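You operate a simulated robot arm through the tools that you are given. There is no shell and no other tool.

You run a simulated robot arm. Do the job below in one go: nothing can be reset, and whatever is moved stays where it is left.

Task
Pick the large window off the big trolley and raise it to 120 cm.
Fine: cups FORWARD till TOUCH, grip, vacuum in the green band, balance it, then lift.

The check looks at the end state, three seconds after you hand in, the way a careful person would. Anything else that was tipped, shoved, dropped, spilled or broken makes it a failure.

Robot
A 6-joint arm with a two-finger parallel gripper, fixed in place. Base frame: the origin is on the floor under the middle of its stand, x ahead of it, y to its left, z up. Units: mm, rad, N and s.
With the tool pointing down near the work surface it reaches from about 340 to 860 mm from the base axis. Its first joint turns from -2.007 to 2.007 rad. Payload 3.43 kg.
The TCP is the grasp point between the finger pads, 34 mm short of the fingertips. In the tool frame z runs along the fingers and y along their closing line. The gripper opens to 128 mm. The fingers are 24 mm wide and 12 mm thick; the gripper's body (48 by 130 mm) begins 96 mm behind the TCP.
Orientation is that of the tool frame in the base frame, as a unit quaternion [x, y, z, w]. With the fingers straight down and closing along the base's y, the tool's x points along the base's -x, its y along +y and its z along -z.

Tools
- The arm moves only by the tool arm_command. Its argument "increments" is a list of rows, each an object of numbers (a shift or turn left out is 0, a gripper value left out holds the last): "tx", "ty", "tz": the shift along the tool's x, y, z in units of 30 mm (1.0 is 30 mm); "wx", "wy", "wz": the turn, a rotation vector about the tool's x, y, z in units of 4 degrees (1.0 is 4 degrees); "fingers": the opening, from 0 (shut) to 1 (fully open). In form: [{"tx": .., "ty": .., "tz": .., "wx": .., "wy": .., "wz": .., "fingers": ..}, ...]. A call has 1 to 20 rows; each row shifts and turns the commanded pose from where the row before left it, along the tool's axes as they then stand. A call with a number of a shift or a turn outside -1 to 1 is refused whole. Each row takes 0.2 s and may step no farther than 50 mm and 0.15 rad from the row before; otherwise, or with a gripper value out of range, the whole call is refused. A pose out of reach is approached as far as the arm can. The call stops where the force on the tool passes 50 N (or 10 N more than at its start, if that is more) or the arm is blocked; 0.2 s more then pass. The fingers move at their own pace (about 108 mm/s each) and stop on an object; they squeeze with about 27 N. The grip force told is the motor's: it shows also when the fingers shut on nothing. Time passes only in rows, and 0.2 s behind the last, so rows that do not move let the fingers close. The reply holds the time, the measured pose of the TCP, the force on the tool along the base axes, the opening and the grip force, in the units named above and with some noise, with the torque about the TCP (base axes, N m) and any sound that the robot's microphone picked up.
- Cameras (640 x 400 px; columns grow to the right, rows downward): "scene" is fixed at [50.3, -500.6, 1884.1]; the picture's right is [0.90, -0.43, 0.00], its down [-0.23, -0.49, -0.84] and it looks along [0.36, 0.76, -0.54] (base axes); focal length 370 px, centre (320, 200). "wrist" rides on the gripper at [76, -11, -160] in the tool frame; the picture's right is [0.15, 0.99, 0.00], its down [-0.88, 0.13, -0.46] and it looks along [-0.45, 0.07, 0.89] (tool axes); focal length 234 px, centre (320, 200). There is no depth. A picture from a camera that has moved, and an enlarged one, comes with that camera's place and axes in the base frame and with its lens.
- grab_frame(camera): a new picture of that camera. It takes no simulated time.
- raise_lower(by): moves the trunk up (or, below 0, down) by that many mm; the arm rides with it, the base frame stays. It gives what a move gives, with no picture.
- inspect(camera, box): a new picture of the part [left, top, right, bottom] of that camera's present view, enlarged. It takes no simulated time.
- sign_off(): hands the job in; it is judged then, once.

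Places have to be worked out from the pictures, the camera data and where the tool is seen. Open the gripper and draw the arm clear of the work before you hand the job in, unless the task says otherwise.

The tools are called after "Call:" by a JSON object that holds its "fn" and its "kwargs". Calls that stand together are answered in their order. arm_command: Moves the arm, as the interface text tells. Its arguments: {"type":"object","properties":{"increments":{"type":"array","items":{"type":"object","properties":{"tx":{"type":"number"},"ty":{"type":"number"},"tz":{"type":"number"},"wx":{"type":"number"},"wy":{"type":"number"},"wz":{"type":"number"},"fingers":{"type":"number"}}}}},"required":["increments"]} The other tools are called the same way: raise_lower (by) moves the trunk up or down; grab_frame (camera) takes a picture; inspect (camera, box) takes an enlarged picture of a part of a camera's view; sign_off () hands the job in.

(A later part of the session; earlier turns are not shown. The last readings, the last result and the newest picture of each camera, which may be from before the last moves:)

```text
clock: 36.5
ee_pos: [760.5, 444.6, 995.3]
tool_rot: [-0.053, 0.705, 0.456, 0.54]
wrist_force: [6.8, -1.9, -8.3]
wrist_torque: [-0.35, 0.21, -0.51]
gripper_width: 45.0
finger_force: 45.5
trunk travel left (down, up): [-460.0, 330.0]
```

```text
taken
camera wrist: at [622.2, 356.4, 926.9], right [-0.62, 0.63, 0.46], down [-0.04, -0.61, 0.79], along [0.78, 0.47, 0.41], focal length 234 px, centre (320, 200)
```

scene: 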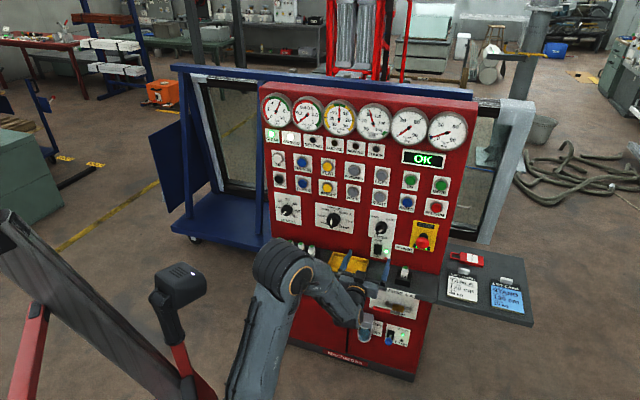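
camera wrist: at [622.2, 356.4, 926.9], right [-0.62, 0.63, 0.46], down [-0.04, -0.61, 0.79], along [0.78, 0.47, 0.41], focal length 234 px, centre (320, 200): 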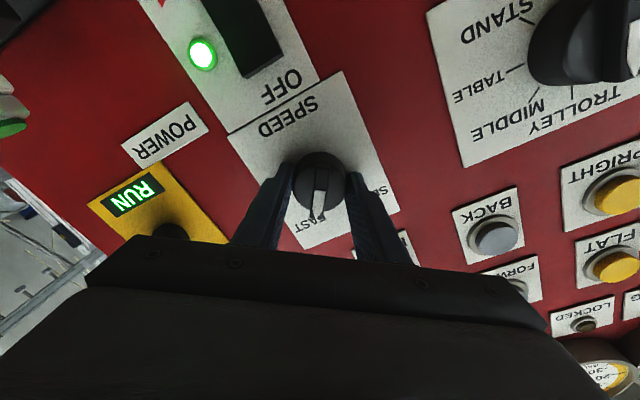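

Knob gripped (45 mm). I'll rotate −70° (counter-clockwise) from FAST to SLOW.

Call:
{"fn": "arm_command", "kwargs": {"increments": [{"wz": -1}, {"wz": -1}, {"wz": -1}, {"wz": -1}, {"wz": -1}, {"wz": -1}, {"wz": -1}, {"wz": -1}, {"wz": -1}, {"wz": -1}, {"wz": -1}, {"wz": -1}, {"wz": -1}, {"wz": -1}, {"wz": -1}, {"wz": -1}, {"wz": -1}, {"wz": -0.5}]}}

Call:
{"fn": "grab_frame", "kwargs": {"camera": "wrist"}}

Call:
{"fn": "inspect", "kwargs": {"camera": "scene", "box": [300, 180, 460, 280]}}

```text
clock: 39.0
ee_pos: [761.7, 443.0, 997.1]
tool_rot: [-0.326, 0.632, 0.227, 0.665]
wrist_force: [-23.8, 5.9, 1.8]
wrist_torque: [0.26, -0.05, -0.49]
gripper_width: 44.3
finger_force: 44.9
out of reach, approached as far as the arm can: row 11, 12
trunk travel left (down, up): [-460.0, 330.0]
stopped in row 12: the force on the tool passed its limit at 96 N (the readings are from after the stop); the commanded pose is now the measured one
```

```text
taken
camera wrist: at [667.1, 312.1, 926.3], right [-0.69, 0.66, -0.29], down [-0.49, -0.14, 0.86], along [0.52, 0.74, 0.42], focal length 234 px, centre (320, 200)
```

wrist: 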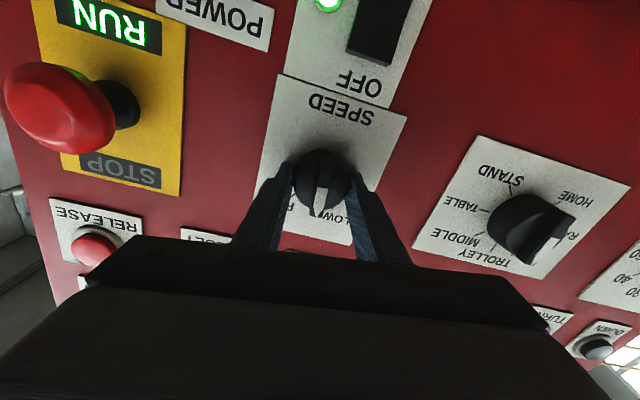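

```text
4.00 times, centred on (380, 230) of scene
camera zoom: at [50.3, -500.6, 1884.1], right [0.9, -0.43, 0.0], down [-0.23, -0.49, -0.84], along [0.36, 0.76, -0.54], focal length 1481 px, centre (80, 80)
```

zoom: 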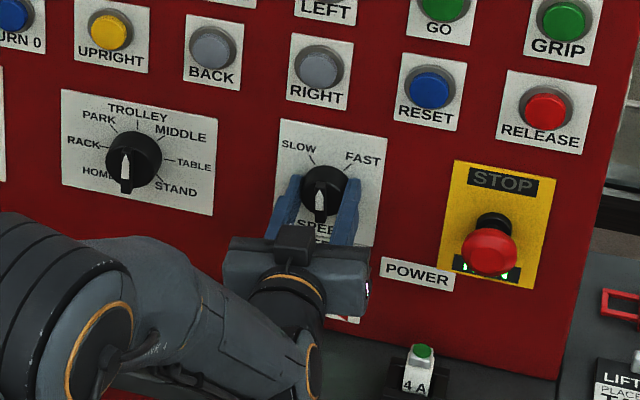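

The wrist-roll limit was hit after 43° (force spike on the stop), leaving the knob about mid-way; nothing looks damaged. I'll open, back off, and see where the knob settles.

Call:
{"fn": "arm_command", "kwargs": {"increments": [{"fingers": 0.5}, {}, {"tz": -1}, {"tz": -1}]}}

Call:
{"fn": "grab_frame", "kwargs": {"camera": "wrist"}}

Call:
{"fn": "inspect", "kwargs": {"camera": "scene", "box": [350, 195, 430, 245]}}

Call:
{"fn": "inspect", "kwargs": {"camera": "scene", "box": [255, 85, 475, 215]}}

```text
clock: 40.0
ee_pos: [722.6, 395.1, 999.3]
tool_rot: [-0.325, 0.634, 0.228, 0.664]
wrist_force: [-0.1, -0.1, -0.5]
wrist_torque: [0.0, 0.01, -0.02]
gripper_width: 64.2
finger_force: 0.1
trunk travel left (down, up): [-460.0, 330.0]
```

```text
taken
camera wrist: at [627.0, 264.4, 927.6], right [-0.69, 0.66, -0.29], down [-0.49, -0.14, 0.86], along [0.53, 0.74, 0.42], focal length 234 px, centre (320, 200)
```

wrist: 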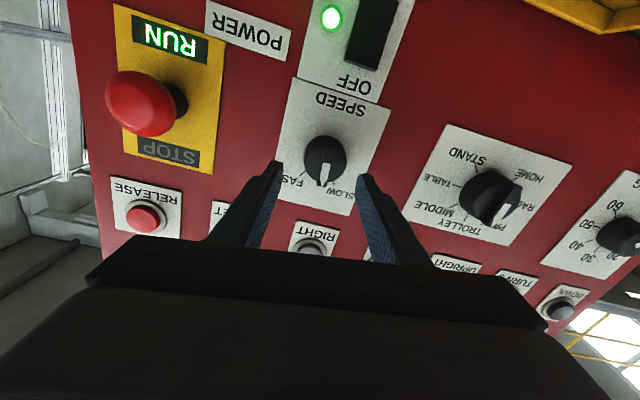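

```text
8.00 times, centred on (390, 220) of scene
camera zoom: at [50.3, -500.6, 1884.1], right [0.9, -0.43, 0.0], down [-0.23, -0.49, -0.84], along [0.36, 0.76, -0.54], focal length 2963 px, centre (-240, 40)
```

zoom: 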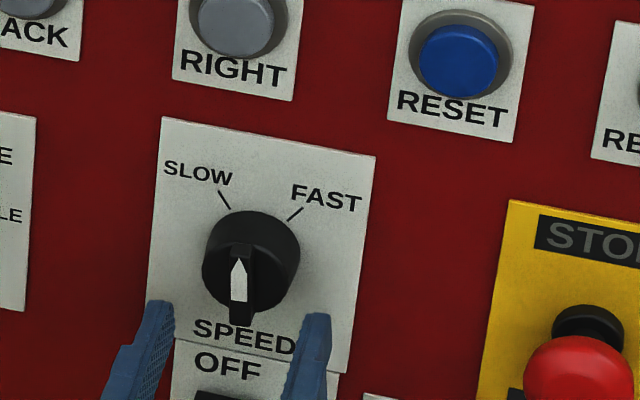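

```text
2.91 times, centred on (365, 150) of scene
camera zoom: at [50.3, -500.6, 1884.1], right [0.9, -0.43, 0.0], down [-0.23, -0.49, -0.84], along [0.36, 0.76, -0.54], focal length 1077 px, centre (189, 346)
```

zoom: 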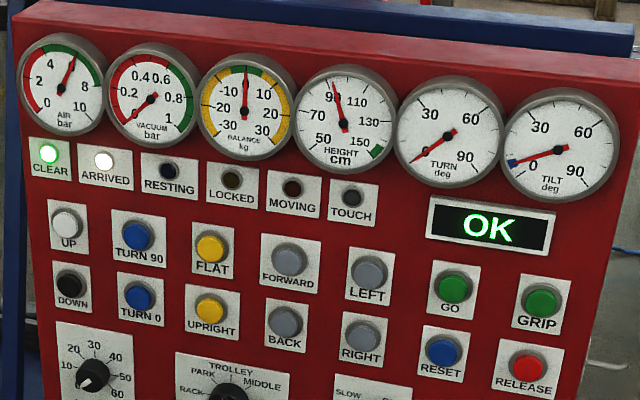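

The knob sits between marks. I'll roll 80° clockwise (mid wrist range) while backed off, so I can regrip and turn the remaining ~30° to SLOW.

Call:
{"fn": "arm_command", "kwargs": {"increments": [{"wz": 1}, {"wz": 1}, {"wz": 1}, {"wz": 1}, {"wz": 1}, {"wz": 1}, {"wz": 1}, {"wz": 1}, {"wz": 1}, {"wz": 1}, {"wz": 1}, {"wz": 1}, {"wz": 1}, {"wz": 1}, {"wz": 1}, {"wz": 1}, {"wz": 1}, {"wz": 1}, {"wz": 1}, {"wz": 1}]}}

```text
clock: 44.2
ee_pos: [722.8, 397.6, 997.8]
tool_rot: [0.159, 0.694, 0.601, 0.364]
wrist_force: [0.1, 0.5, -0.2]
wrist_torque: [-0.02, 0.01, -0.01]
gripper_width: 63.9
finger_force: 0.1
trunk travel left (down, up): [-460.0, 330.0]
```

I'll correct the small yaw/tilt error, recentre on the knob, advance and grip it.

Call:
{"fn": "arm_command", "kwargs": {"increments": [{"wx": -0.096, "wy": -0.348, "tx": 0.248, "ty": -0.016}, {"tz": 1}, {"tz": 1}, {}, {"fingers": 0}, {}, {}]}}

Call:
{"fn": "grab_frame", "kwargs": {"camera": "wrist"}}

```text
clock: 45.8
ee_pos: [761.3, 443.7, 995.6]
tool_rot: [0.166, 0.688, 0.599, 0.374]
wrist_force: [-3.7, -5.2, -7.9]
wrist_torque: [0.48, -0.52, -0.29]
gripper_width: 45.0
finger_force: 44.8
trunk travel left (down, up): [-460.0, 330.0]
```

```text
taken
camera wrist: at [600.8, 380.3, 960.9], right [-0.32, 0.32, 0.89], down [0.23, -0.89, 0.4], along [0.92, 0.34, 0.2], focal length 234 px, centre (320, 200)
```

wrist: 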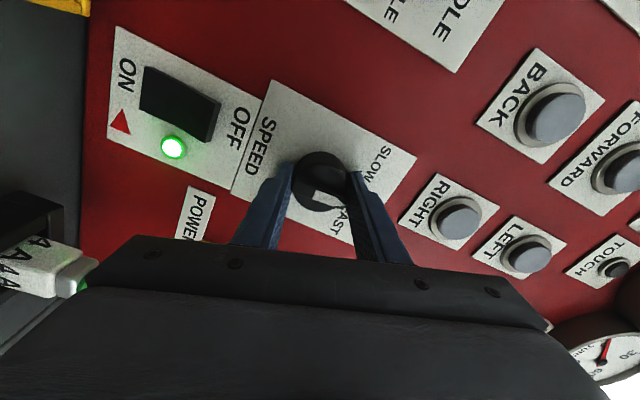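

Gripped again. Rotate another 27° counter-clockwise toward SLOW.

Call:
{"fn": "arm_command", "kwargs": {"increments": [{"wz": -1}, {"wz": -1}, {"wz": -1}, {"wz": -1}, {"wz": -1}, {"wz": -1}, {"wz": -0.75}, {}]}}

Call:
{"fn": "inspect", "kwargs": {"camera": "wrist", "box": [220, 80, 440, 260]}}

Call:
{"fn": "inspect", "kwargs": {"camera": "scene", "box": [350, 195, 430, 245]}}

```text
clock: 47.6
ee_pos: [762.0, 443.8, 995.3]
tool_rot: [-0.001, 0.706, 0.497, 0.504]
wrist_force: [13.5, -1.7, -1.6]
wrist_torque: [0.61, -0.62, 0.15]
gripper_width: 45.2
finger_force: 44.5
trunk travel left (down, up): [-460.0, 330.0]
```

```text
2.22 times, centred on (330, 170) of wrist
camera zoom: at [617.1, 363.9, 933.3], right [-0.57, 0.57, 0.59], down [0.04, -0.69, 0.72], along [0.82, 0.43, 0.37], focal length 520 px, centre (298, 267)
```

zoom: 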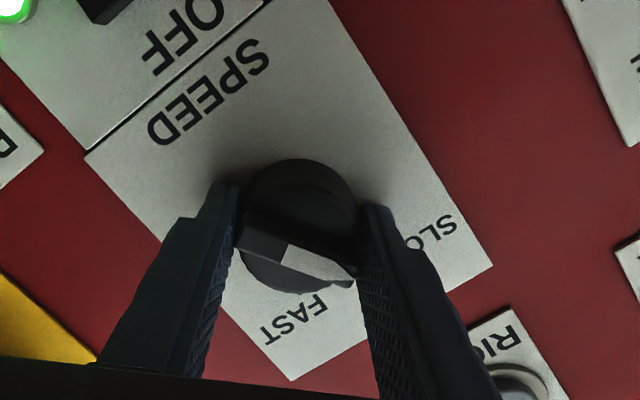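

```text
8.00 times, centred on (390, 220) of scene
camera zoom: at [50.3, -500.6, 1884.1], right [0.9, -0.43, 0.0], down [-0.23, -0.49, -0.84], along [0.36, 0.76, -0.54], focal length 2963 px, centre (-240, 40)
```

zoom: 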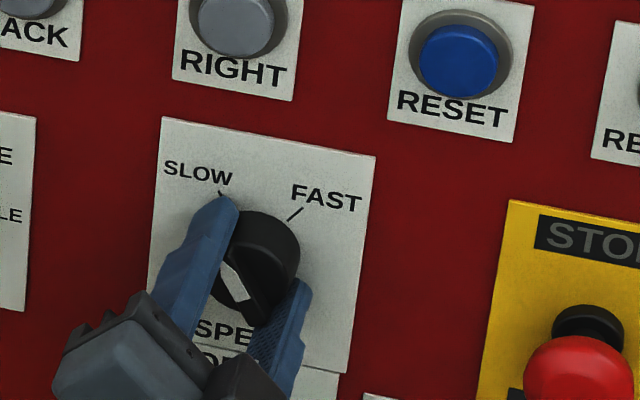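

The pointer now leans to SLOW. I'll open, back off 60 mm, and check.

Call:
{"fn": "arm_command", "kwargs": {"increments": [{"fingers": 0.5}, {}, {"tz": -1}, {"tz": -1}, {"tz": -1}]}}

Call:
{"fn": "inspect", "kwargs": {"camera": "scene", "box": [350, 195, 430, 245]}}

Call:
{"fn": "grab_frame", "kwargs": {"camera": "wrist"}}

```text
clock: 48.8
ee_pos: [696.2, 381.6, 995.4]
tool_rot: [-0.001, 0.707, 0.496, 0.504]
wrist_force: [0.3, 0.0, 0.1]
wrist_torque: [0.0, -0.01, -0.02]
gripper_width: 64.0
finger_force: 0.0
trunk travel left (down, up): [-460.0, 330.0]
```

```text
8.00 times, centred on (390, 220) of scene
camera zoom: at [50.3, -500.6, 1884.1], right [0.9, -0.43, 0.0], down [-0.23, -0.49, -0.84], along [0.36, 0.76, -0.54], focal length 2963 px, centre (-240, 40)
```

zoom: 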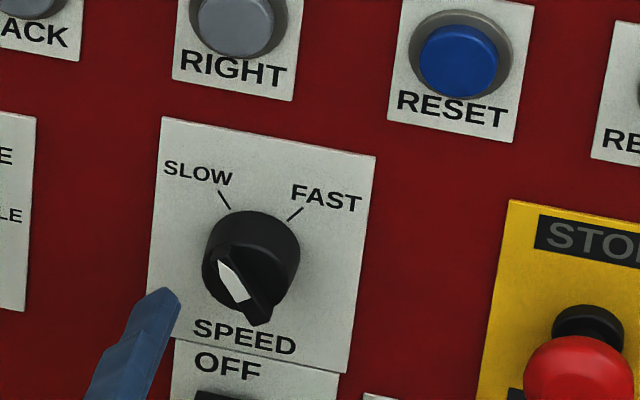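

```text
taken
camera wrist: at [551.0, 301.2, 933.4], right [-0.57, 0.57, 0.59], down [0.04, -0.69, 0.72], along [0.82, 0.43, 0.37], focal length 234 px, centre (320, 200)
```

wrist: 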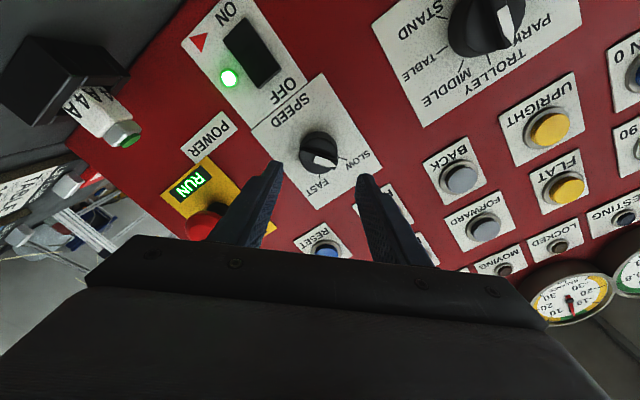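

SPEED is now at SLOW. Next I'll close the fingers, roll to mid wrist range and move in front of the FORWARD button (e_r ≈ 91, z ≈ 1227) at a safe standoff.

Call:
{"fn": "arm_command", "kwargs": {"increments": [{"wz": 1, "fingers": 0}, {"wz": 1}, {"wz": 1}, {"wz": 1}, {"wz": 1}, {"wz": 1}, {"wz": 1}, {"wz": 1}, {"wz": 1}, {"wz": 1}, {"wz": 1}, {"wz": 0.25}, {"tx": 0.525, "ty": 0.965}, {"tx": 0.525, "ty": 0.965}, {"tx": 0.525, "ty": 0.965}, {"tx": 0.525, "ty": 0.965}, {"tx": 0.525, "ty": 0.965}, {"tx": 0.525, "ty": 0.965}, {"tx": 0.525, "ty": 0.965}, {"tx": 0.525, "ty": 0.965}]}}

Call:
{"fn": "grab_frame", "kwargs": {"camera": "wrist"}}

Call:
{"fn": "grab_frame", "kwargs": {"camera": "scene"}}

```text
clock: 53.0
ee_pos: [619.4, 458.4, 1228.5]
tool_rot: [0.267, 0.656, 0.652, 0.271]
wrist_force: [0.0, 0.1, -0.1]
wrist_torque: [0.03, 0.0, -0.01]
gripper_width: 0.0
finger_force: 26.9
out of reach, approached as far as the arm can: row 19, 20
trunk travel left (down, up): [-460.0, 330.0]
```

```text
taken
camera wrist: at [452.6, 398.3, 1217.9], right [-0.11, 0.11, 0.99], down [0.3, -0.94, 0.14], along [0.95, 0.32, 0.07], focal length 234 px, centre (320, 200)
```

wrist: 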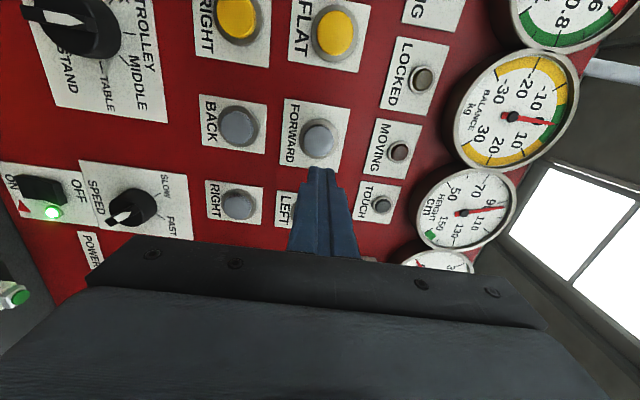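

```text
taken
```

scene: 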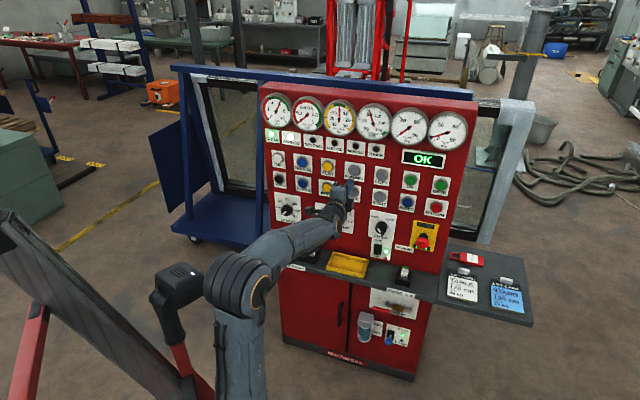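

The arm hit a wrist limit again while moving left because the forearm and tool are nearly in line with the wrist bent upward. Lowering the trunk makes the wrist bend downward instead, so I'll lower by 130 mm and raise the tool back up with the arm.

Call:
{"fn": "raise_lower", "kwargs": {"by": -130}}

Call:
{"fn": "arm_command", "kwargs": {"increments": [{"ty": 1}, {"ty": 1}, {"ty": 1}, {"ty": 1}, {"ty": 0.33}]}}

```text
clock: 54.6
ee_pos: [654.0, 458.3, 1100.8]
tool_rot: [0.266, 0.656, 0.652, 0.27]
wrist_force: [0.7, -0.2, -0.4]
wrist_torque: [-0.01, -0.01, -0.01]
gripper_width: 0.0
finger_force: 26.9
trunk travel left (down, up): [-330.0, 460.0]
```

```text
clock: 55.8
ee_pos: [654.5, 459.5, 1232.0]
tool_rot: [0.268, 0.656, 0.652, 0.27]
wrist_force: [0.0, -0.9, -0.5]
wrist_torque: [-0.01, 0.01, -0.01]
gripper_width: 0.0
finger_force: 26.5
trunk travel left (down, up): [-330.0, 460.0]
```

The trunk move also shifted the tool ~35 mm in +x, so I must stay clear of the panel whenever I use it. I'll now shift left to FORWARD and check alignment.

Call:
{"fn": "arm_command", "kwargs": {"increments": [{"tx": 0.7, "ty": -0.06}, {"tx": 0.68, "ty": -0.06}]}}

Call:
{"fn": "grab_frame", "kwargs": {"camera": "wrist"}}

Call:
{"fn": "inspect", "kwargs": {"camera": "scene", "box": [300, 130, 420, 205]}}

```text
clock: 56.4
ee_pos: [624.4, 489.1, 1228.0]
tool_rot: [0.265, 0.656, 0.653, 0.27]
wrist_force: [0.2, -0.4, -0.2]
wrist_torque: [-0.01, 0.02, -0.02]
gripper_width: 0.0
finger_force: 27.4
trunk travel left (down, up): [-330.0, 460.0]
```

```text
taken
camera wrist: at [459.0, 427.3, 1216.2], right [-0.11, 0.11, 0.99], down [0.31, -0.94, 0.14], along [0.94, 0.32, 0.07], focal length 234 px, centre (320, 200)
```

wrist: 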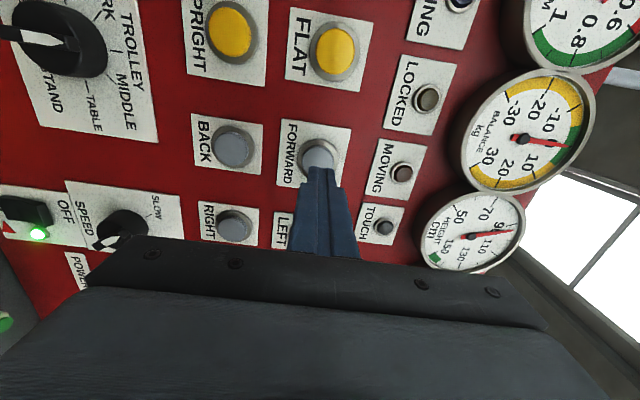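

```text
5.33 times, centred on (360, 168) of scene
camera zoom: at [50.3, -500.6, 1884.1], right [0.9, -0.43, 0.0], down [-0.23, -0.49, -0.84], along [0.36, 0.76, -0.54], focal length 1975 px, centre (107, 373)
```

zoom: 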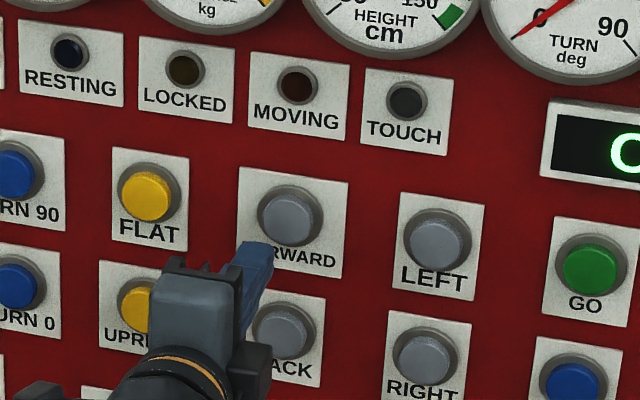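

The closed fingertips line up exactly with the FORWARD cap (gap ≈61 mm). I'll make one brief test press and retreat, then read the lamps and gauges.

Call:
{"fn": "arm_command", "kwargs": {"increments": [{"tz": 1}, {"tz": 0.8}, {"tz": 0.25}, {"tz": 0.2}, {}]}}

Call:
{"fn": "inspect", "kwargs": {"camera": "scene", "box": [255, 85, 475, 215]}}

```text
clock: 57.5
ee_pos: [670.5, 533.8, 1226.3]
tool_rot: [0.266, 0.658, 0.65, 0.271]
wrist_force: [-34.0, -30.9, -8.5]
wrist_torque: [-0.08, 0.26, -0.08]
gripper_width: 0.2
finger_force: 27.2
trunk travel left (down, up): [-330.0, 460.0]
heard: click
stopped in row 5: the force on the tool passed its limit at 51 N (the readings are from after the stop); the commanded pose is now the measured one
```

```text
2.91 times, centred on (365, 150) of scene
camera zoom: at [50.3, -500.6, 1884.1], right [0.9, -0.43, 0.0], down [-0.23, -0.49, -0.84], along [0.36, 0.76, -0.54], focal length 1077 px, centre (189, 346)
```

zoom: 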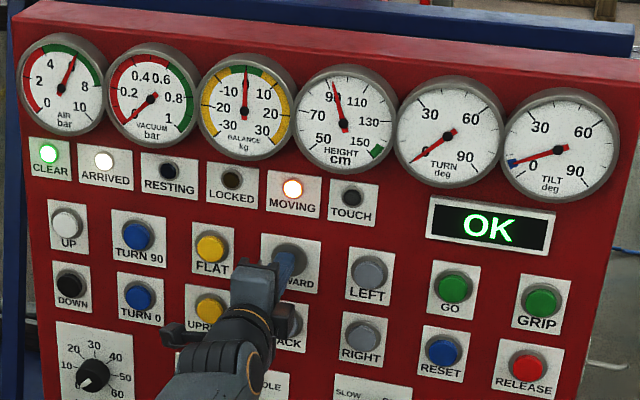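

Button clicked and MOVING lit while held; so it is hold-to-run. I'll hold for about 1.4 s more and watch the TOUCH lamp and the lifter.

Call:
{"fn": "arm_command", "kwargs": {"increments": [{}, {}, {}, {}, {}, {}]}}

Call:
{"fn": "grab_frame", "kwargs": {"camera": "scene"}}

Call:
{"fn": "inspect", "kwargs": {"camera": "scene", "box": [255, 85, 475, 215]}}

Call:
{"fn": "inspect", "kwargs": {"camera": "scene", "box": [290, 0, 450, 100]}}

```text
clock: 58.9
ee_pos: [671.0, 533.4, 1225.6]
tool_rot: [0.267, 0.658, 0.651, 0.269]
wrist_force: [-37.1, -31.9, -10.6]
wrist_torque: [-0.22, 0.25, -0.02]
gripper_width: 0.1
finger_force: 27.5
trunk travel left (down, up): [-330.0, 460.0]
```

```text
taken
```

scene: 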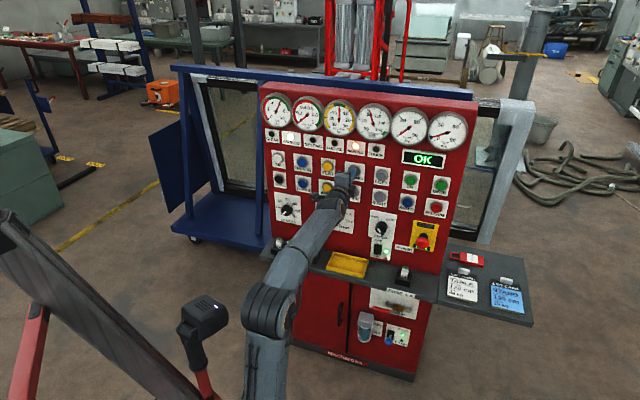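

```text
2.91 times, centred on (365, 150) of scene
camera zoom: at [50.3, -500.6, 1884.1], right [0.9, -0.43, 0.0], down [-0.23, -0.49, -0.84], along [0.36, 0.76, -0.54], focal length 1077 px, centre (189, 346)
```

zoom: 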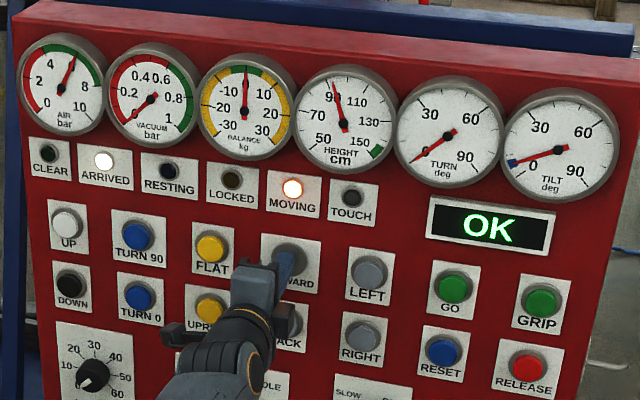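

```text
4.00 times, centred on (370, 50) of scene
camera zoom: at [50.3, -500.6, 1884.1], right [0.9, -0.43, 0.0], down [-0.23, -0.49, -0.84], along [0.36, 0.76, -0.54], focal length 1481 px, centre (120, 800)
```

zoom: 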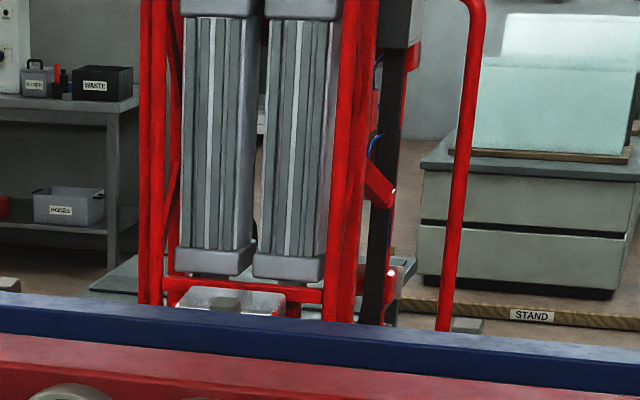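

CLEAR went out and the lifter is approaching; TOUCH is still dark. I'll keep holding in short steps, easing the push slightly.

Call:
{"fn": "arm_command", "kwargs": {"increments": [{"tz": -0.02}, {}, {}, {}, {}, {}]}}

Call:
{"fn": "inspect", "kwargs": {"camera": "scene", "box": [255, 0, 475, 215]}}

```text
clock: 60.3
ee_pos: [669.9, 532.9, 1226.6]
tool_rot: [0.266, 0.657, 0.651, 0.27]
wrist_force: [-38.2, -24.6, -9.3]
wrist_torque: [-0.13, 0.24, 0.18]
gripper_width: 0.1
finger_force: 27.1
trunk travel left (down, up): [-330.0, 460.0]
```

```text
1.86 times, centred on (365, 108) of scene
camera zoom: at [50.3, -500.6, 1884.1], right [0.9, -0.43, 0.0], down [-0.23, -0.49, -0.84], along [0.36, 0.76, -0.54], focal length 689 px, centre (236, 372)
```

zoom: 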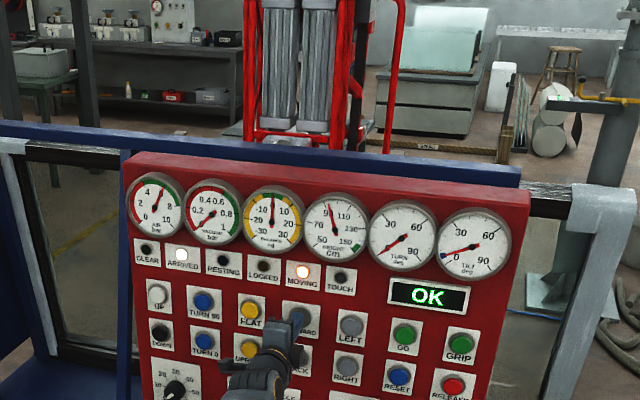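

Still moving, no TOUCH yet. Continue holding.

Call:
{"fn": "arm_command", "kwargs": {"increments": [{}, {}, {}, {}, {}, {}]}}

Call:
{"fn": "inspect", "kwargs": {"camera": "scene", "box": [255, 0, 475, 215]}}

```text
clock: 61.7
ee_pos: [670.9, 533.9, 1225.9]
tool_rot: [0.266, 0.657, 0.651, 0.271]
wrist_force: [-37.8, -24.4, -7.4]
wrist_torque: [-0.14, 0.15, 0.15]
gripper_width: 0.0
finger_force: 26.8
trunk travel left (down, up): [-330.0, 460.0]
```

```text
1.86 times, centred on (365, 108) of scene
camera zoom: at [50.3, -500.6, 1884.1], right [0.9, -0.43, 0.0], down [-0.23, -0.49, -0.84], along [0.36, 0.76, -0.54], focal length 689 px, centre (236, 372)
```

zoom: 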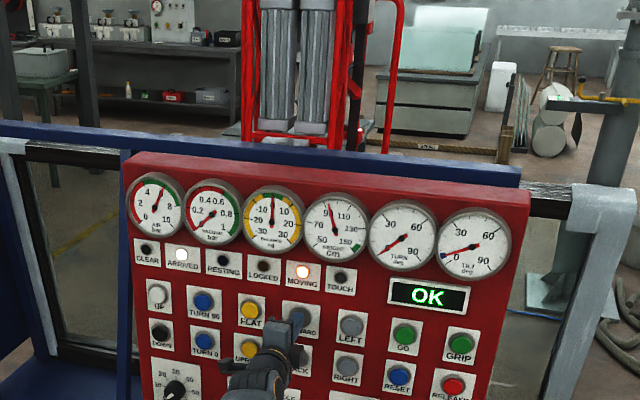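

Motion is slow and steady. Continue holding in short steps so any overrun after TOUCH is small.

Call:
{"fn": "arm_command", "kwargs": {"increments": [{}, {}, {}, {}, {}]}}

Call:
{"fn": "inspect", "kwargs": {"camera": "scene", "box": [255, 0, 475, 215]}}

```text
clock: 62.9
ee_pos: [670.9, 532.2, 1225.7]
tool_rot: [0.266, 0.657, 0.651, 0.271]
wrist_force: [-34.9, -24.9, -5.9]
wrist_torque: [-0.13, 0.08, 0.13]
gripper_width: 0.3
finger_force: 27.4
trunk travel left (down, up): [-330.0, 460.0]
```

```text
1.86 times, centred on (365, 108) of scene
camera zoom: at [50.3, -500.6, 1884.1], right [0.9, -0.43, 0.0], down [-0.23, -0.49, -0.84], along [0.36, 0.76, -0.54], focal length 689 px, centre (236, 372)
```

zoom: 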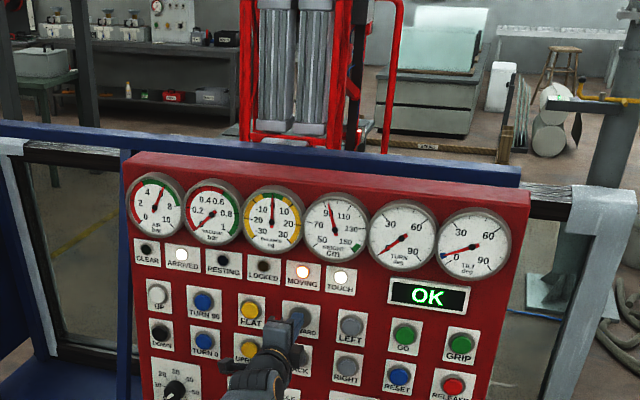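

TOUCH is lit now while MOVING is still on, so I release FORWARD at once and back off.

Call:
{"fn": "arm_command", "kwargs": {"increments": [{"tz": -1}, {"tz": -1}]}}

Call:
{"fn": "inspect", "kwargs": {"camera": "scene", "box": [255, 0, 475, 215]}}

Call:
{"fn": "inspect", "kwargs": {"camera": "scene", "box": [255, 85, 475, 215]}}

```text
clock: 63.5
ee_pos: [631.5, 490.8, 1222.3]
tool_rot: [0.266, 0.659, 0.65, 0.269]
wrist_force: [-0.3, 0.4, -0.2]
wrist_torque: [0.03, -0.06, 0.0]
gripper_width: 0.0
finger_force: 27.0
trunk travel left (down, up): [-330.0, 460.0]
```

```text
1.86 times, centred on (365, 108) of scene
camera zoom: at [50.3, -500.6, 1884.1], right [0.9, -0.43, 0.0], down [-0.23, -0.49, -0.84], along [0.36, 0.76, -0.54], focal length 689 px, centre (236, 372)
```

zoom: 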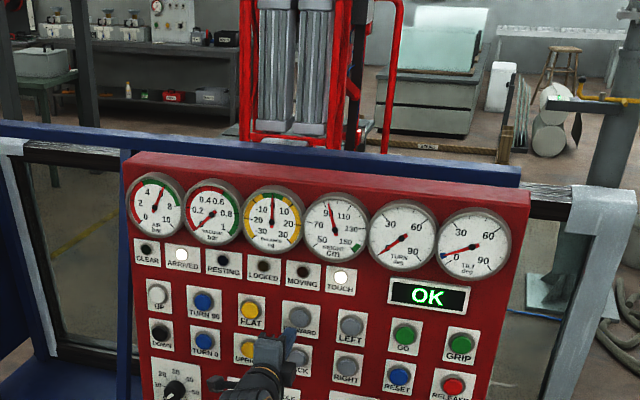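

```text
2.91 times, centred on (365, 150) of scene
camera zoom: at [50.3, -500.6, 1884.1], right [0.9, -0.43, 0.0], down [-0.23, -0.49, -0.84], along [0.36, 0.76, -0.54], focal length 1077 px, centre (189, 346)
```

zoom: 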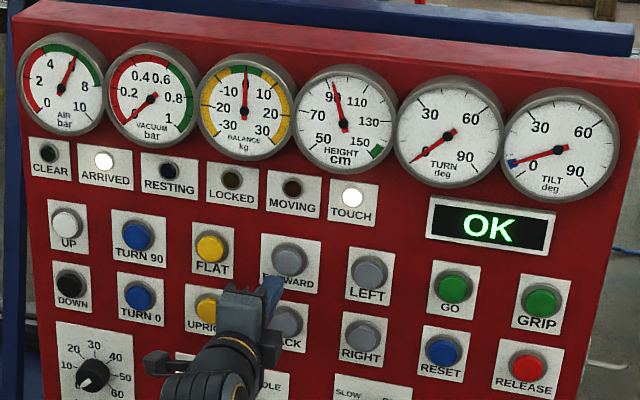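

TOUCH stays lit, MOVING is off, and the display says OK. GRIP is at e_r ≈ 406, z ≈ 1227, farther right; I'll back off, move right, then raise the trunk for reach.

Call:
{"fn": "arm_command", "kwargs": {"increments": [{"tz": -1}, {"tz": -1}, {"tx": -1}, {"tx": -1}, {"tx": -1}, {"tx": -1}, {"tx": -1}, {"tx": -1}, {"tx": -1}]}}

Call:
{"fn": "raise_lower", "kwargs": {"by": 130}}

```text
clock: 65.5
ee_pos: [739.4, 302.3, 1228.7]
tool_rot: [0.267, 0.657, 0.651, 0.27]
wrist_force: [0.5, 0.3, 0.0]
wrist_torque: [-0.03, 0.02, -0.02]
gripper_width: 0.0
finger_force: 26.9
trunk travel left (down, up): [-330.0, 460.0]
```

```text
clock: 67.1
ee_pos: [737.7, 301.1, 1356.3]
tool_rot: [0.267, 0.659, 0.65, 0.269]
wrist_force: [-0.2, 0.0, 0.0]
wrist_torque: [-0.03, -0.01, 0.01]
gripper_width: 0.1
finger_force: 27.5
trunk travel left (down, up): [-460.0, 330.0]
```

The trunk move was purely vertical this time. Now I'll move to a standoff in front of GRIP and check the alignment.

Call:
{"fn": "arm_command", "kwargs": {"increments": [{"tx": -0.684, "ty": -0.86, "tz": 0.3}, {"tx": -0.684, "ty": -0.86, "tz": 0.3}, {"tx": -0.684, "ty": -0.86, "tz": 0.3}, {"tx": -0.684, "ty": -0.86, "tz": 0.3}, {"tx": -0.684, "ty": -0.86, "tz": 0.3}]}}

Call:
{"fn": "grab_frame", "kwargs": {"camera": "wrist"}}

Call:
{"fn": "grab_frame", "kwargs": {"camera": "scene"}}

```text
clock: 68.3
ee_pos: [842.1, 261.0, 1229.4]
tool_rot: [0.267, 0.657, 0.651, 0.27]
wrist_force: [0.0, 0.0, -0.3]
wrist_torque: [-0.07, 0.01, -0.07]
gripper_width: 0.1
finger_force: 26.9
trunk travel left (down, up): [-460.0, 330.0]
```

```text
taken
camera wrist: at [676.7, 199.0, 1218.5], right [-0.11, 0.11, 0.99], down [0.31, -0.94, 0.14], along [0.95, 0.32, 0.06], focal length 234 px, centre (320, 200)
```

wrist: 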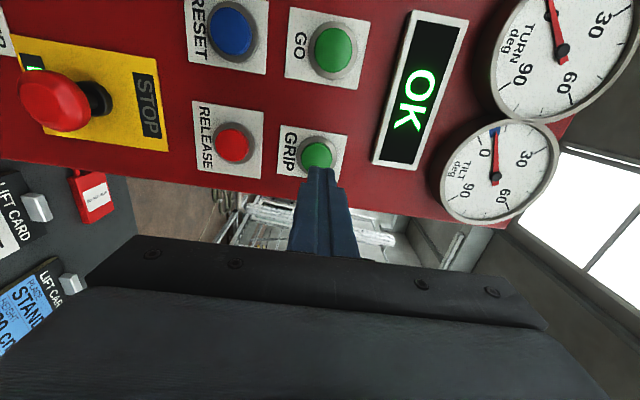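

```text
taken
```

scene: 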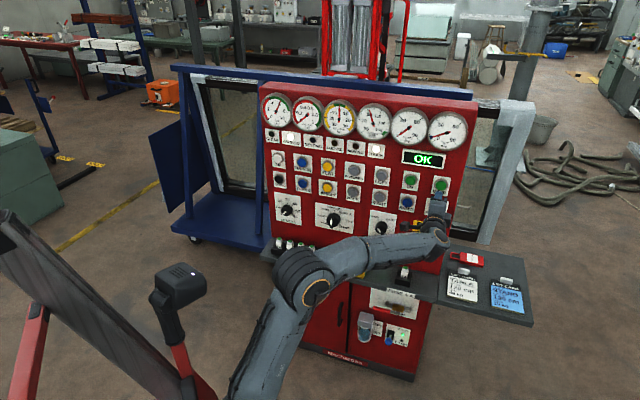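

Fingertips are centred on GRIP. I'll press it until the click and retreat.

Call:
{"fn": "arm_command", "kwargs": {"increments": [{"tz": 1}, {"tz": 1}, {"tz": 0.25}, {}, {"tz": -1}]}}

Call:
{"fn": "inspect", "kwargs": {"camera": "scene", "box": [255, 85, 475, 215]}}

```text
clock: 69.5
ee_pos: [868.6, 287.0, 1227.4]
tool_rot: [0.267, 0.658, 0.651, 0.27]
wrist_force: [-0.2, 0.1, -0.1]
wrist_torque: [0.03, -0.02, -0.05]
gripper_width: 0.0
finger_force: 26.9
trunk travel left (down, up): [-460.0, 330.0]
heard: click
```

```text
2.91 times, centred on (365, 150) of scene
camera zoom: at [50.3, -500.6, 1884.1], right [0.9, -0.43, 0.0], down [-0.23, -0.49, -0.84], along [0.36, 0.76, -0.54], focal length 1077 px, centre (189, 346)
```

zoom: 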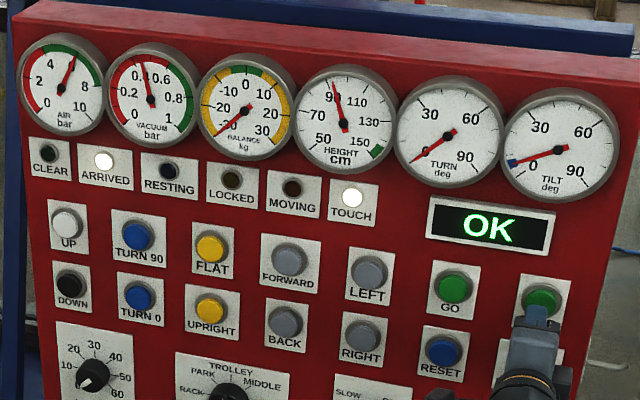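

GRIP clicked: vacuum is climbing (≈0.47) and BALANCE has swung past −30 as the load comes on. Next is the LOAD dial at far left; I'll back off, raise the tool and roll it toward the camera-below attitude on the way.

Call:
{"fn": "arm_command", "kwargs": {"increments": [{"tz": -1, "ty": 0.95}, {"tz": -1, "ty": 0.95}, {"tz": -1, "ty": 0.95}, {"tz": -1, "ty": 0.95}, {"tz": -1, "ty": 0.95}, {"tz": -1, "ty": 0.95}, {"wz": -1}, {"wz": -1}, {"wz": -1}, {"wz": -1}, {"wz": -1}, {"wz": -1}, {"wz": -1}, {"wz": -1}, {"wz": -1}, {"wz": -1}, {"wz": -1}, {"wz": -1}, {"wz": -1}, {"wz": -1}]}}

Call:
{"fn": "inspect", "kwargs": {"camera": "scene", "box": [255, 85, 475, 215]}}

```text
clock: 73.7
ee_pos: [741.7, 161.2, 1399.2]
tool_rot: [-0.073, 0.706, 0.448, 0.544]
wrist_force: [-1.0, 0.1, 0.7]
wrist_torque: [0.01, -0.01, -0.01]
gripper_width: 0.0
finger_force: 27.0
trunk travel left (down, up): [-460.0, 330.0]
```

```text
2.91 times, centred on (365, 150) of scene
camera zoom: at [50.3, -500.6, 1884.1], right [0.9, -0.43, 0.0], down [-0.23, -0.49, -0.84], along [0.36, 0.76, -0.54], focal length 1077 px, centre (189, 346)
```

zoom: 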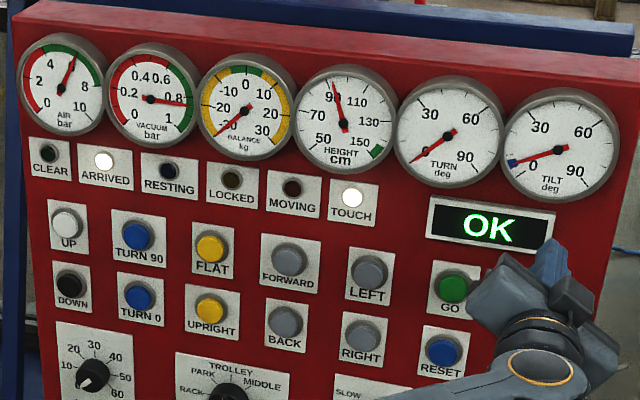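

Vacuum is now ≈0.82, inside the green band, while BALANCE is pegged negative. I'll finish the roll, lower the trunk with the tool well clear, and travel left.

Call:
{"fn": "arm_command", "kwargs": {"increments": [{"wz": -1}, {"wz": -1}, {"wz": -1}, {"wz": -1}, {"wz": -1}, {"wz": -1}, {"wz": -1}, {"wz": -1}, {"wz": -0.5}]}}

Call:
{"fn": "raise_lower", "kwargs": {"by": -340}}

```text
clock: 75.7
ee_pos: [742.4, 160.0, 1398.9]
tool_rot: [-0.277, 0.653, 0.269, 0.651]
wrist_force: [1.0, 0.5, -0.5]
wrist_torque: [0.0, 0.01, 0.01]
gripper_width: 0.1
finger_force: 26.6
trunk travel left (down, up): [-460.0, 330.0]
```

```text
clock: 79.0
ee_pos: [742.5, 160.6, 1060.0]
tool_rot: [-0.276, 0.653, 0.27, 0.651]
wrist_force: [0.1, 0.6, -0.8]
wrist_torque: [0.03, 0.02, -0.01]
gripper_width: 0.0
finger_force: 27.0
trunk travel left (down, up): [-120.0, 670.0]
```

Now travel left in front of the panel, rising slightly so the wrist stays bent downward for the crossing.

Call:
{"fn": "arm_command", "kwargs": {"increments": [{"ty": 1, "tx": -0.35, "tz": 0.2}, {"ty": 1, "tx": -0.35, "tz": 0.2}, {"ty": 1, "tx": -0.35, "tz": 0.2}, {"ty": 1, "tx": -0.35, "tz": 0.2}, {"ty": 1, "tx": -0.35, "tz": 0.2}, {"ty": 1, "tx": -0.35, "tz": 0.2}, {"ty": 1, "tx": -0.35, "tz": 0.2}, {"ty": 1, "tx": -0.35, "tz": 0.2}, {"ty": 1, "tx": -0.35, "tz": 0.2}, {"ty": 1, "tx": -0.35, "tz": 0.2}]}}

Call:
{"fn": "grab_frame", "kwargs": {"camera": "scene"}}

```text
clock: 81.2
ee_pos: [578.2, 419.6, 1165.0]
tool_rot: [-0.276, 0.654, 0.269, 0.651]
wrist_force: [-0.9, -0.7, -0.4]
wrist_torque: [0.01, 0.01, 0.03]
gripper_width: 0.0
finger_force: 26.6
out of reach, approached as far as the arm can: row 5, 6
trunk travel left (down, up): [-120.0, 670.0]
```

```text
taken
```

scene: 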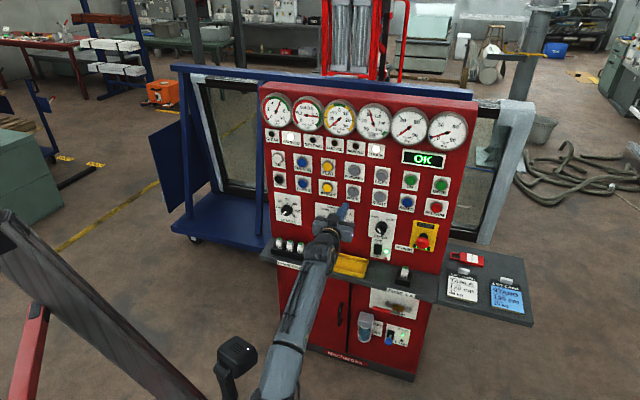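

Position is as planned. Continue left to the LOAD dial's column.

Call:
{"fn": "arm_command", "kwargs": {"increments": [{"ty": 1}, {"ty": 1}, {"ty": 1}, {"ty": 1}, {"ty": 1}, {"ty": 1}, {"ty": 1}, {"ty": 1}, {"ty": 1}, {"ty": 1}]}}

Call:
{"fn": "grab_frame", "kwargs": {"camera": "wrist"}}

Call:
{"fn": "grab_frame", "kwargs": {"camera": "scene"}}

```text
clock: 83.4
ee_pos: [363.6, 630.1, 1163.4]
tool_rot: [-0.276, 0.654, 0.269, 0.651]
wrist_force: [0.4, -1.5, -0.1]
wrist_torque: [-0.02, -0.01, 0.02]
gripper_width: 0.0
finger_force: 27.0
trunk travel left (down, up): [-120.0, 670.0]
```

```text
taken
camera wrist: at [260.4, 506.4, 1089.5], right [-0.7, 0.69, -0.15], down [-0.41, -0.22, 0.88], along [0.58, 0.69, 0.44], focal length 234 px, centre (320, 200)
```

wrist: 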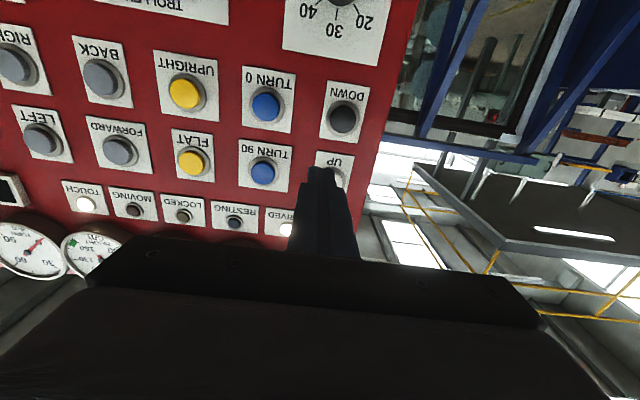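

```text
taken
```

scene: 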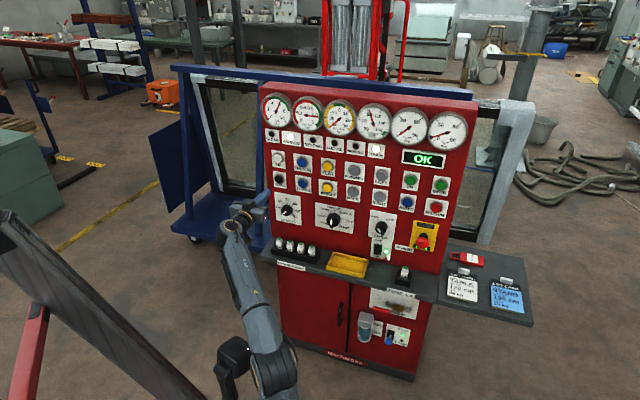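

The crossing worked. Now I'll descend to the LOAD dial height (z ≈ 981) with fingers opened, and view it.

Call:
{"fn": "arm_command", "kwargs": {"increments": [{"tx": 1, "fingers": 0.6}, {"tx": 1}, {"tx": 1}, {"tx": 1}, {"tx": 1}, {"tx": 1}]}}

Call:
{"fn": "grab_frame", "kwargs": {"camera": "wrist"}}

Call:
{"fn": "inspect", "kwargs": {"camera": "wrist", "box": [240, 90, 400, 190]}}

Call:
{"fn": "inspect", "kwargs": {"camera": "scene", "box": [255, 180, 335, 230]}}

```text
clock: 84.8
ee_pos: [365.4, 629.3, 983.2]
tool_rot: [-0.276, 0.654, 0.269, 0.651]
wrist_force: [0.1, 0.8, 1.0]
wrist_torque: [-0.02, -0.01, -0.02]
gripper_width: 76.5
finger_force: 0.1
trunk travel left (down, up): [-120.0, 670.0]
```

```text
taken
camera wrist: at [261.4, 506.4, 908.0], right [-0.7, 0.69, -0.15], down [-0.41, -0.22, 0.88], along [0.58, 0.69, 0.44], focal length 234 px, centre (320, 200)
```

wrist: 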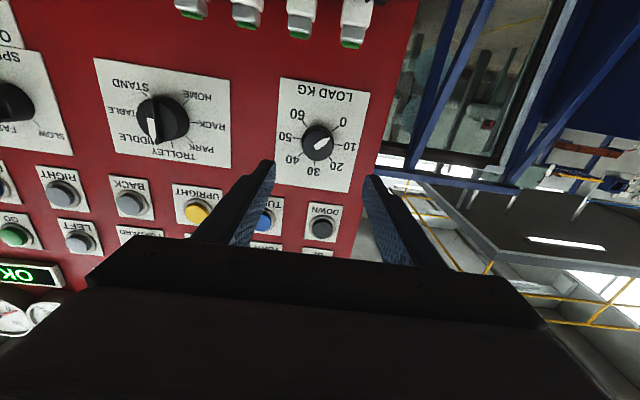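

```text
4.00 times, centred on (320, 140) of wrist
camera zoom: at [261.4, 506.4, 908.0], right [-0.7, 0.69, -0.15], down [-0.41, -0.22, 0.88], along [0.58, 0.69, 0.44], focal length 937 px, centre (320, 440)
```

zoom: 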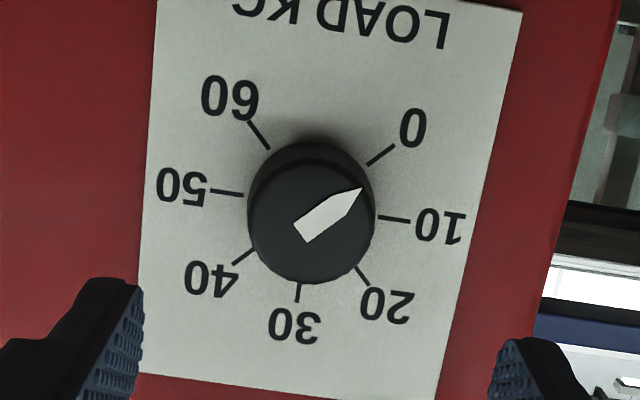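

```text
8.00 times, centred on (295, 205) of scene
camera zoom: at [50.3, -500.6, 1884.1], right [0.9, -0.43, 0.0], down [-0.23, -0.49, -0.84], along [0.36, 0.76, -0.54], focal length 2963 px, centre (520, 160)
```

zoom: 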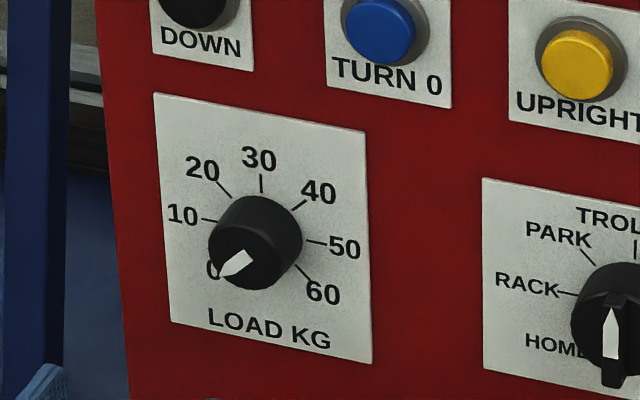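

The dial is at 0 and I am already aligned with its axis (e_r −191.6, z 985; knob Ø≈45 mm; 45° per 10 kg). I'll roll 80° counter-clockwise first to have turning range, then approach.

Call:
{"fn": "arm_command", "kwargs": {"increments": [{"tx": -0.06, "wz": -1, "fingers": 0.5}, {"wz": -1}, {"wz": -1}, {"wz": -1}, {"wz": -1}, {"wz": -1}, {"wz": -1}, {"wz": -1}, {"wz": -1}, {"wz": -1}, {"wz": -1}, {"wz": -1}, {"wz": -1}, {"wz": -1}, {"wz": -1}, {"wz": -1}, {"wz": -1}, {"wz": -1}, {"wz": -1}, {"wz": -1}]}}

Call:
{"fn": "grab_frame", "kwargs": {"camera": "wrist"}}

Call:
{"fn": "inspect", "kwargs": {"camera": "scene", "box": [255, 85, 475, 215]}}

```text
clock: 89.0
ee_pos: [366.0, 627.2, 983.6]
tool_rot: [-0.632, 0.323, -0.212, 0.671]
wrist_force: [0.7, 0.1, 0.5]
wrist_torque: [0.0, 0.04, 0.0]
gripper_width: 63.7
finger_force: 0.0
trunk travel left (down, up): [-120.0, 670.0]
```

```text
taken
camera wrist: at [308.4, 460.1, 984.7], right [-0.02, 0.01, -1.0], down [-0.95, 0.3, 0.02], along [0.3, 0.95, 0.0], focal length 234 px, centre (320, 200)
```

wrist: 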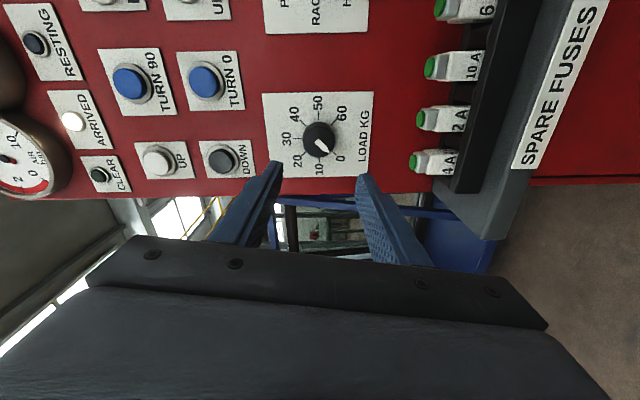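

```text
2.91 times, centred on (365, 150) of scene
camera zoom: at [50.3, -500.6, 1884.1], right [0.9, -0.43, 0.0], down [-0.23, -0.49, -0.84], along [0.36, 0.76, -0.54], focal length 1077 px, centre (189, 346)
```

zoom: 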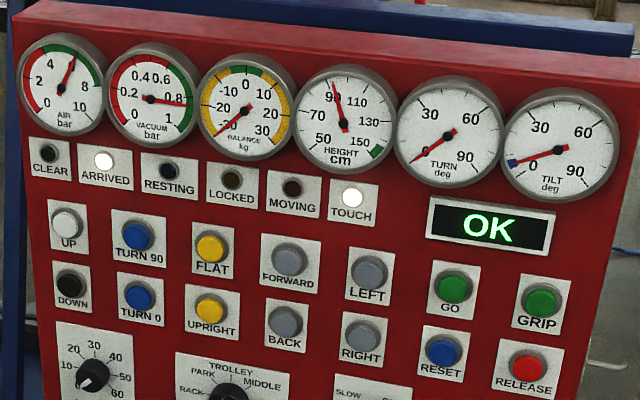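

Aligned (knob at the predicted pixel). Advance 155 mm and grip the dial.

Call:
{"fn": "arm_command", "kwargs": {"increments": [{"tz": 1}, {"tz": 1}, {"tz": 1}, {"tz": 1}, {"tz": 1}, {"tz": 0.15}, {"fingers": 0}, {}, {}]}}

Call:
{"fn": "grab_frame", "kwargs": {"camera": "wrist"}}

```text
clock: 90.4
ee_pos: [472.0, 734.4, 985.5]
tool_rot: [-0.631, 0.325, -0.212, 0.672]
wrist_force: [-30.8, -50.0, -13.2]
wrist_torque: [1.14, -0.77, -1.19]
gripper_width: 57.7
finger_force: 0.0
trunk travel left (down, up): [-120.0, 670.0]
stopped in row 6: the force on the tool passed its limit at 62 N (the readings are from after the stop); the commanded pose is now the measured one
```

```text
taken
camera wrist: at [414.1, 566.6, 984.3], right [-0.02, 0.01, -1.0], down [-0.95, 0.3, 0.02], along [0.3, 0.95, 0.0], focal length 234 px, centre (320, 200)
```

wrist: 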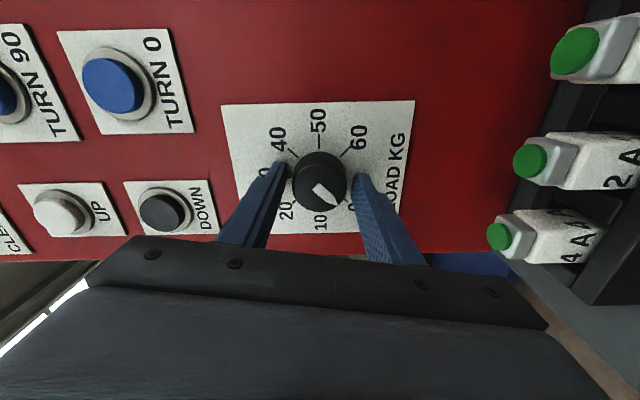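

The fingertips just touched the panel plate (n≈886). I'll back off 4 mm and then close on the dial.

Call:
{"fn": "arm_command", "kwargs": {"increments": [{"tz": -0.15, "fingers": 0.5}, {}, {"fingers": 0}, {}, {}]}}

Call:
{"fn": "inspect", "kwargs": {"camera": "scene", "box": [255, 85, 475, 215]}}

```text
clock: 91.6
ee_pos: [469.7, 733.6, 985.6]
tool_rot: [-0.63, 0.323, -0.212, 0.673]
wrist_force: [17.4, 20.3, 24.0]
wrist_torque: [0.54, -0.57, 0.39]
gripper_width: 45.3
finger_force: 45.3
trunk travel left (down, up): [-120.0, 670.0]
```

```text
2.91 times, centred on (365, 150) of scene
camera zoom: at [50.3, -500.6, 1884.1], right [0.9, -0.43, 0.0], down [-0.23, -0.49, -0.84], along [0.36, 0.76, -0.54], focal length 1077 px, centre (189, 346)
```

zoom: 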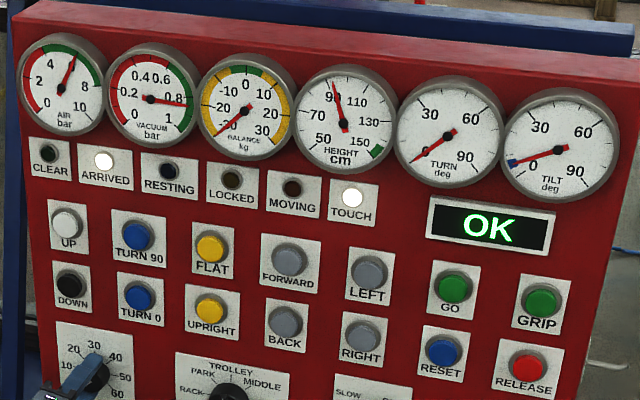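

Dial gripped at 45 mm. I'll relax the small side load and begin turning clockwise.

Call:
{"fn": "arm_command", "kwargs": {"increments": [{"ty": -0.03, "tz": 0.03}, {"wz": 1}, {"wz": 1}, {"wz": 1}, {"wz": 1}, {"wz": 1}, {"wz": 1}, {"wz": 1}, {"wz": 1}, {"wz": 1}, {"wz": 1}]}}

Call:
{"fn": "inspect", "kwargs": {"camera": "scene", "box": [255, 85, 475, 215]}}

Call:
{"fn": "inspect", "kwargs": {"camera": "wrist", "box": [220, 100, 440, 260]}}

```text
clock: 94.0
ee_pos: [470.5, 732.5, 985.4]
tool_rot: [-0.481, 0.52, 0.03, 0.705]
wrist_force: [5.1, -5.7, 19.6]
wrist_torque: [0.56, -0.58, 0.02]
gripper_width: 45.1
finger_force: 44.8
trunk travel left (down, up): [-120.0, 670.0]
```

```text
2.91 times, centred on (365, 150) of scene
camera zoom: at [50.3, -500.6, 1884.1], right [0.9, -0.43, 0.0], down [-0.23, -0.49, -0.84], along [0.36, 0.76, -0.54], focal length 1077 px, centre (189, 346)
```

zoom: 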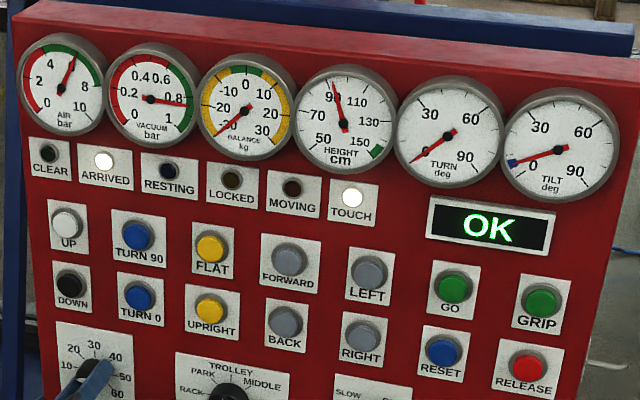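

```text
2.50 times, centred on (330, 180) of wrist
camera zoom: at [399.3, 578.3, 936.1], right [-0.47, 0.46, -0.75], down [-0.79, 0.15, 0.59], along [0.38, 0.88, 0.3], focal length 585 px, centre (295, 250)
```

zoom: 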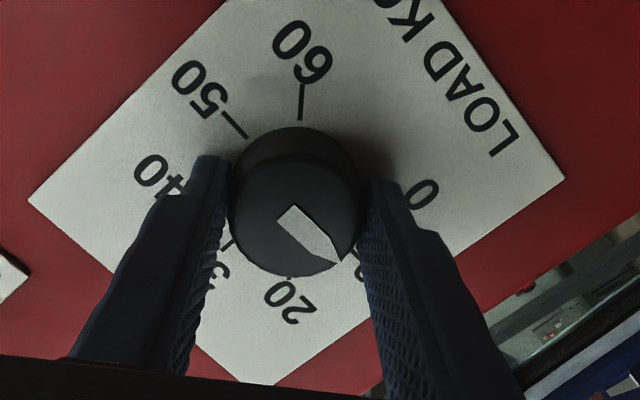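

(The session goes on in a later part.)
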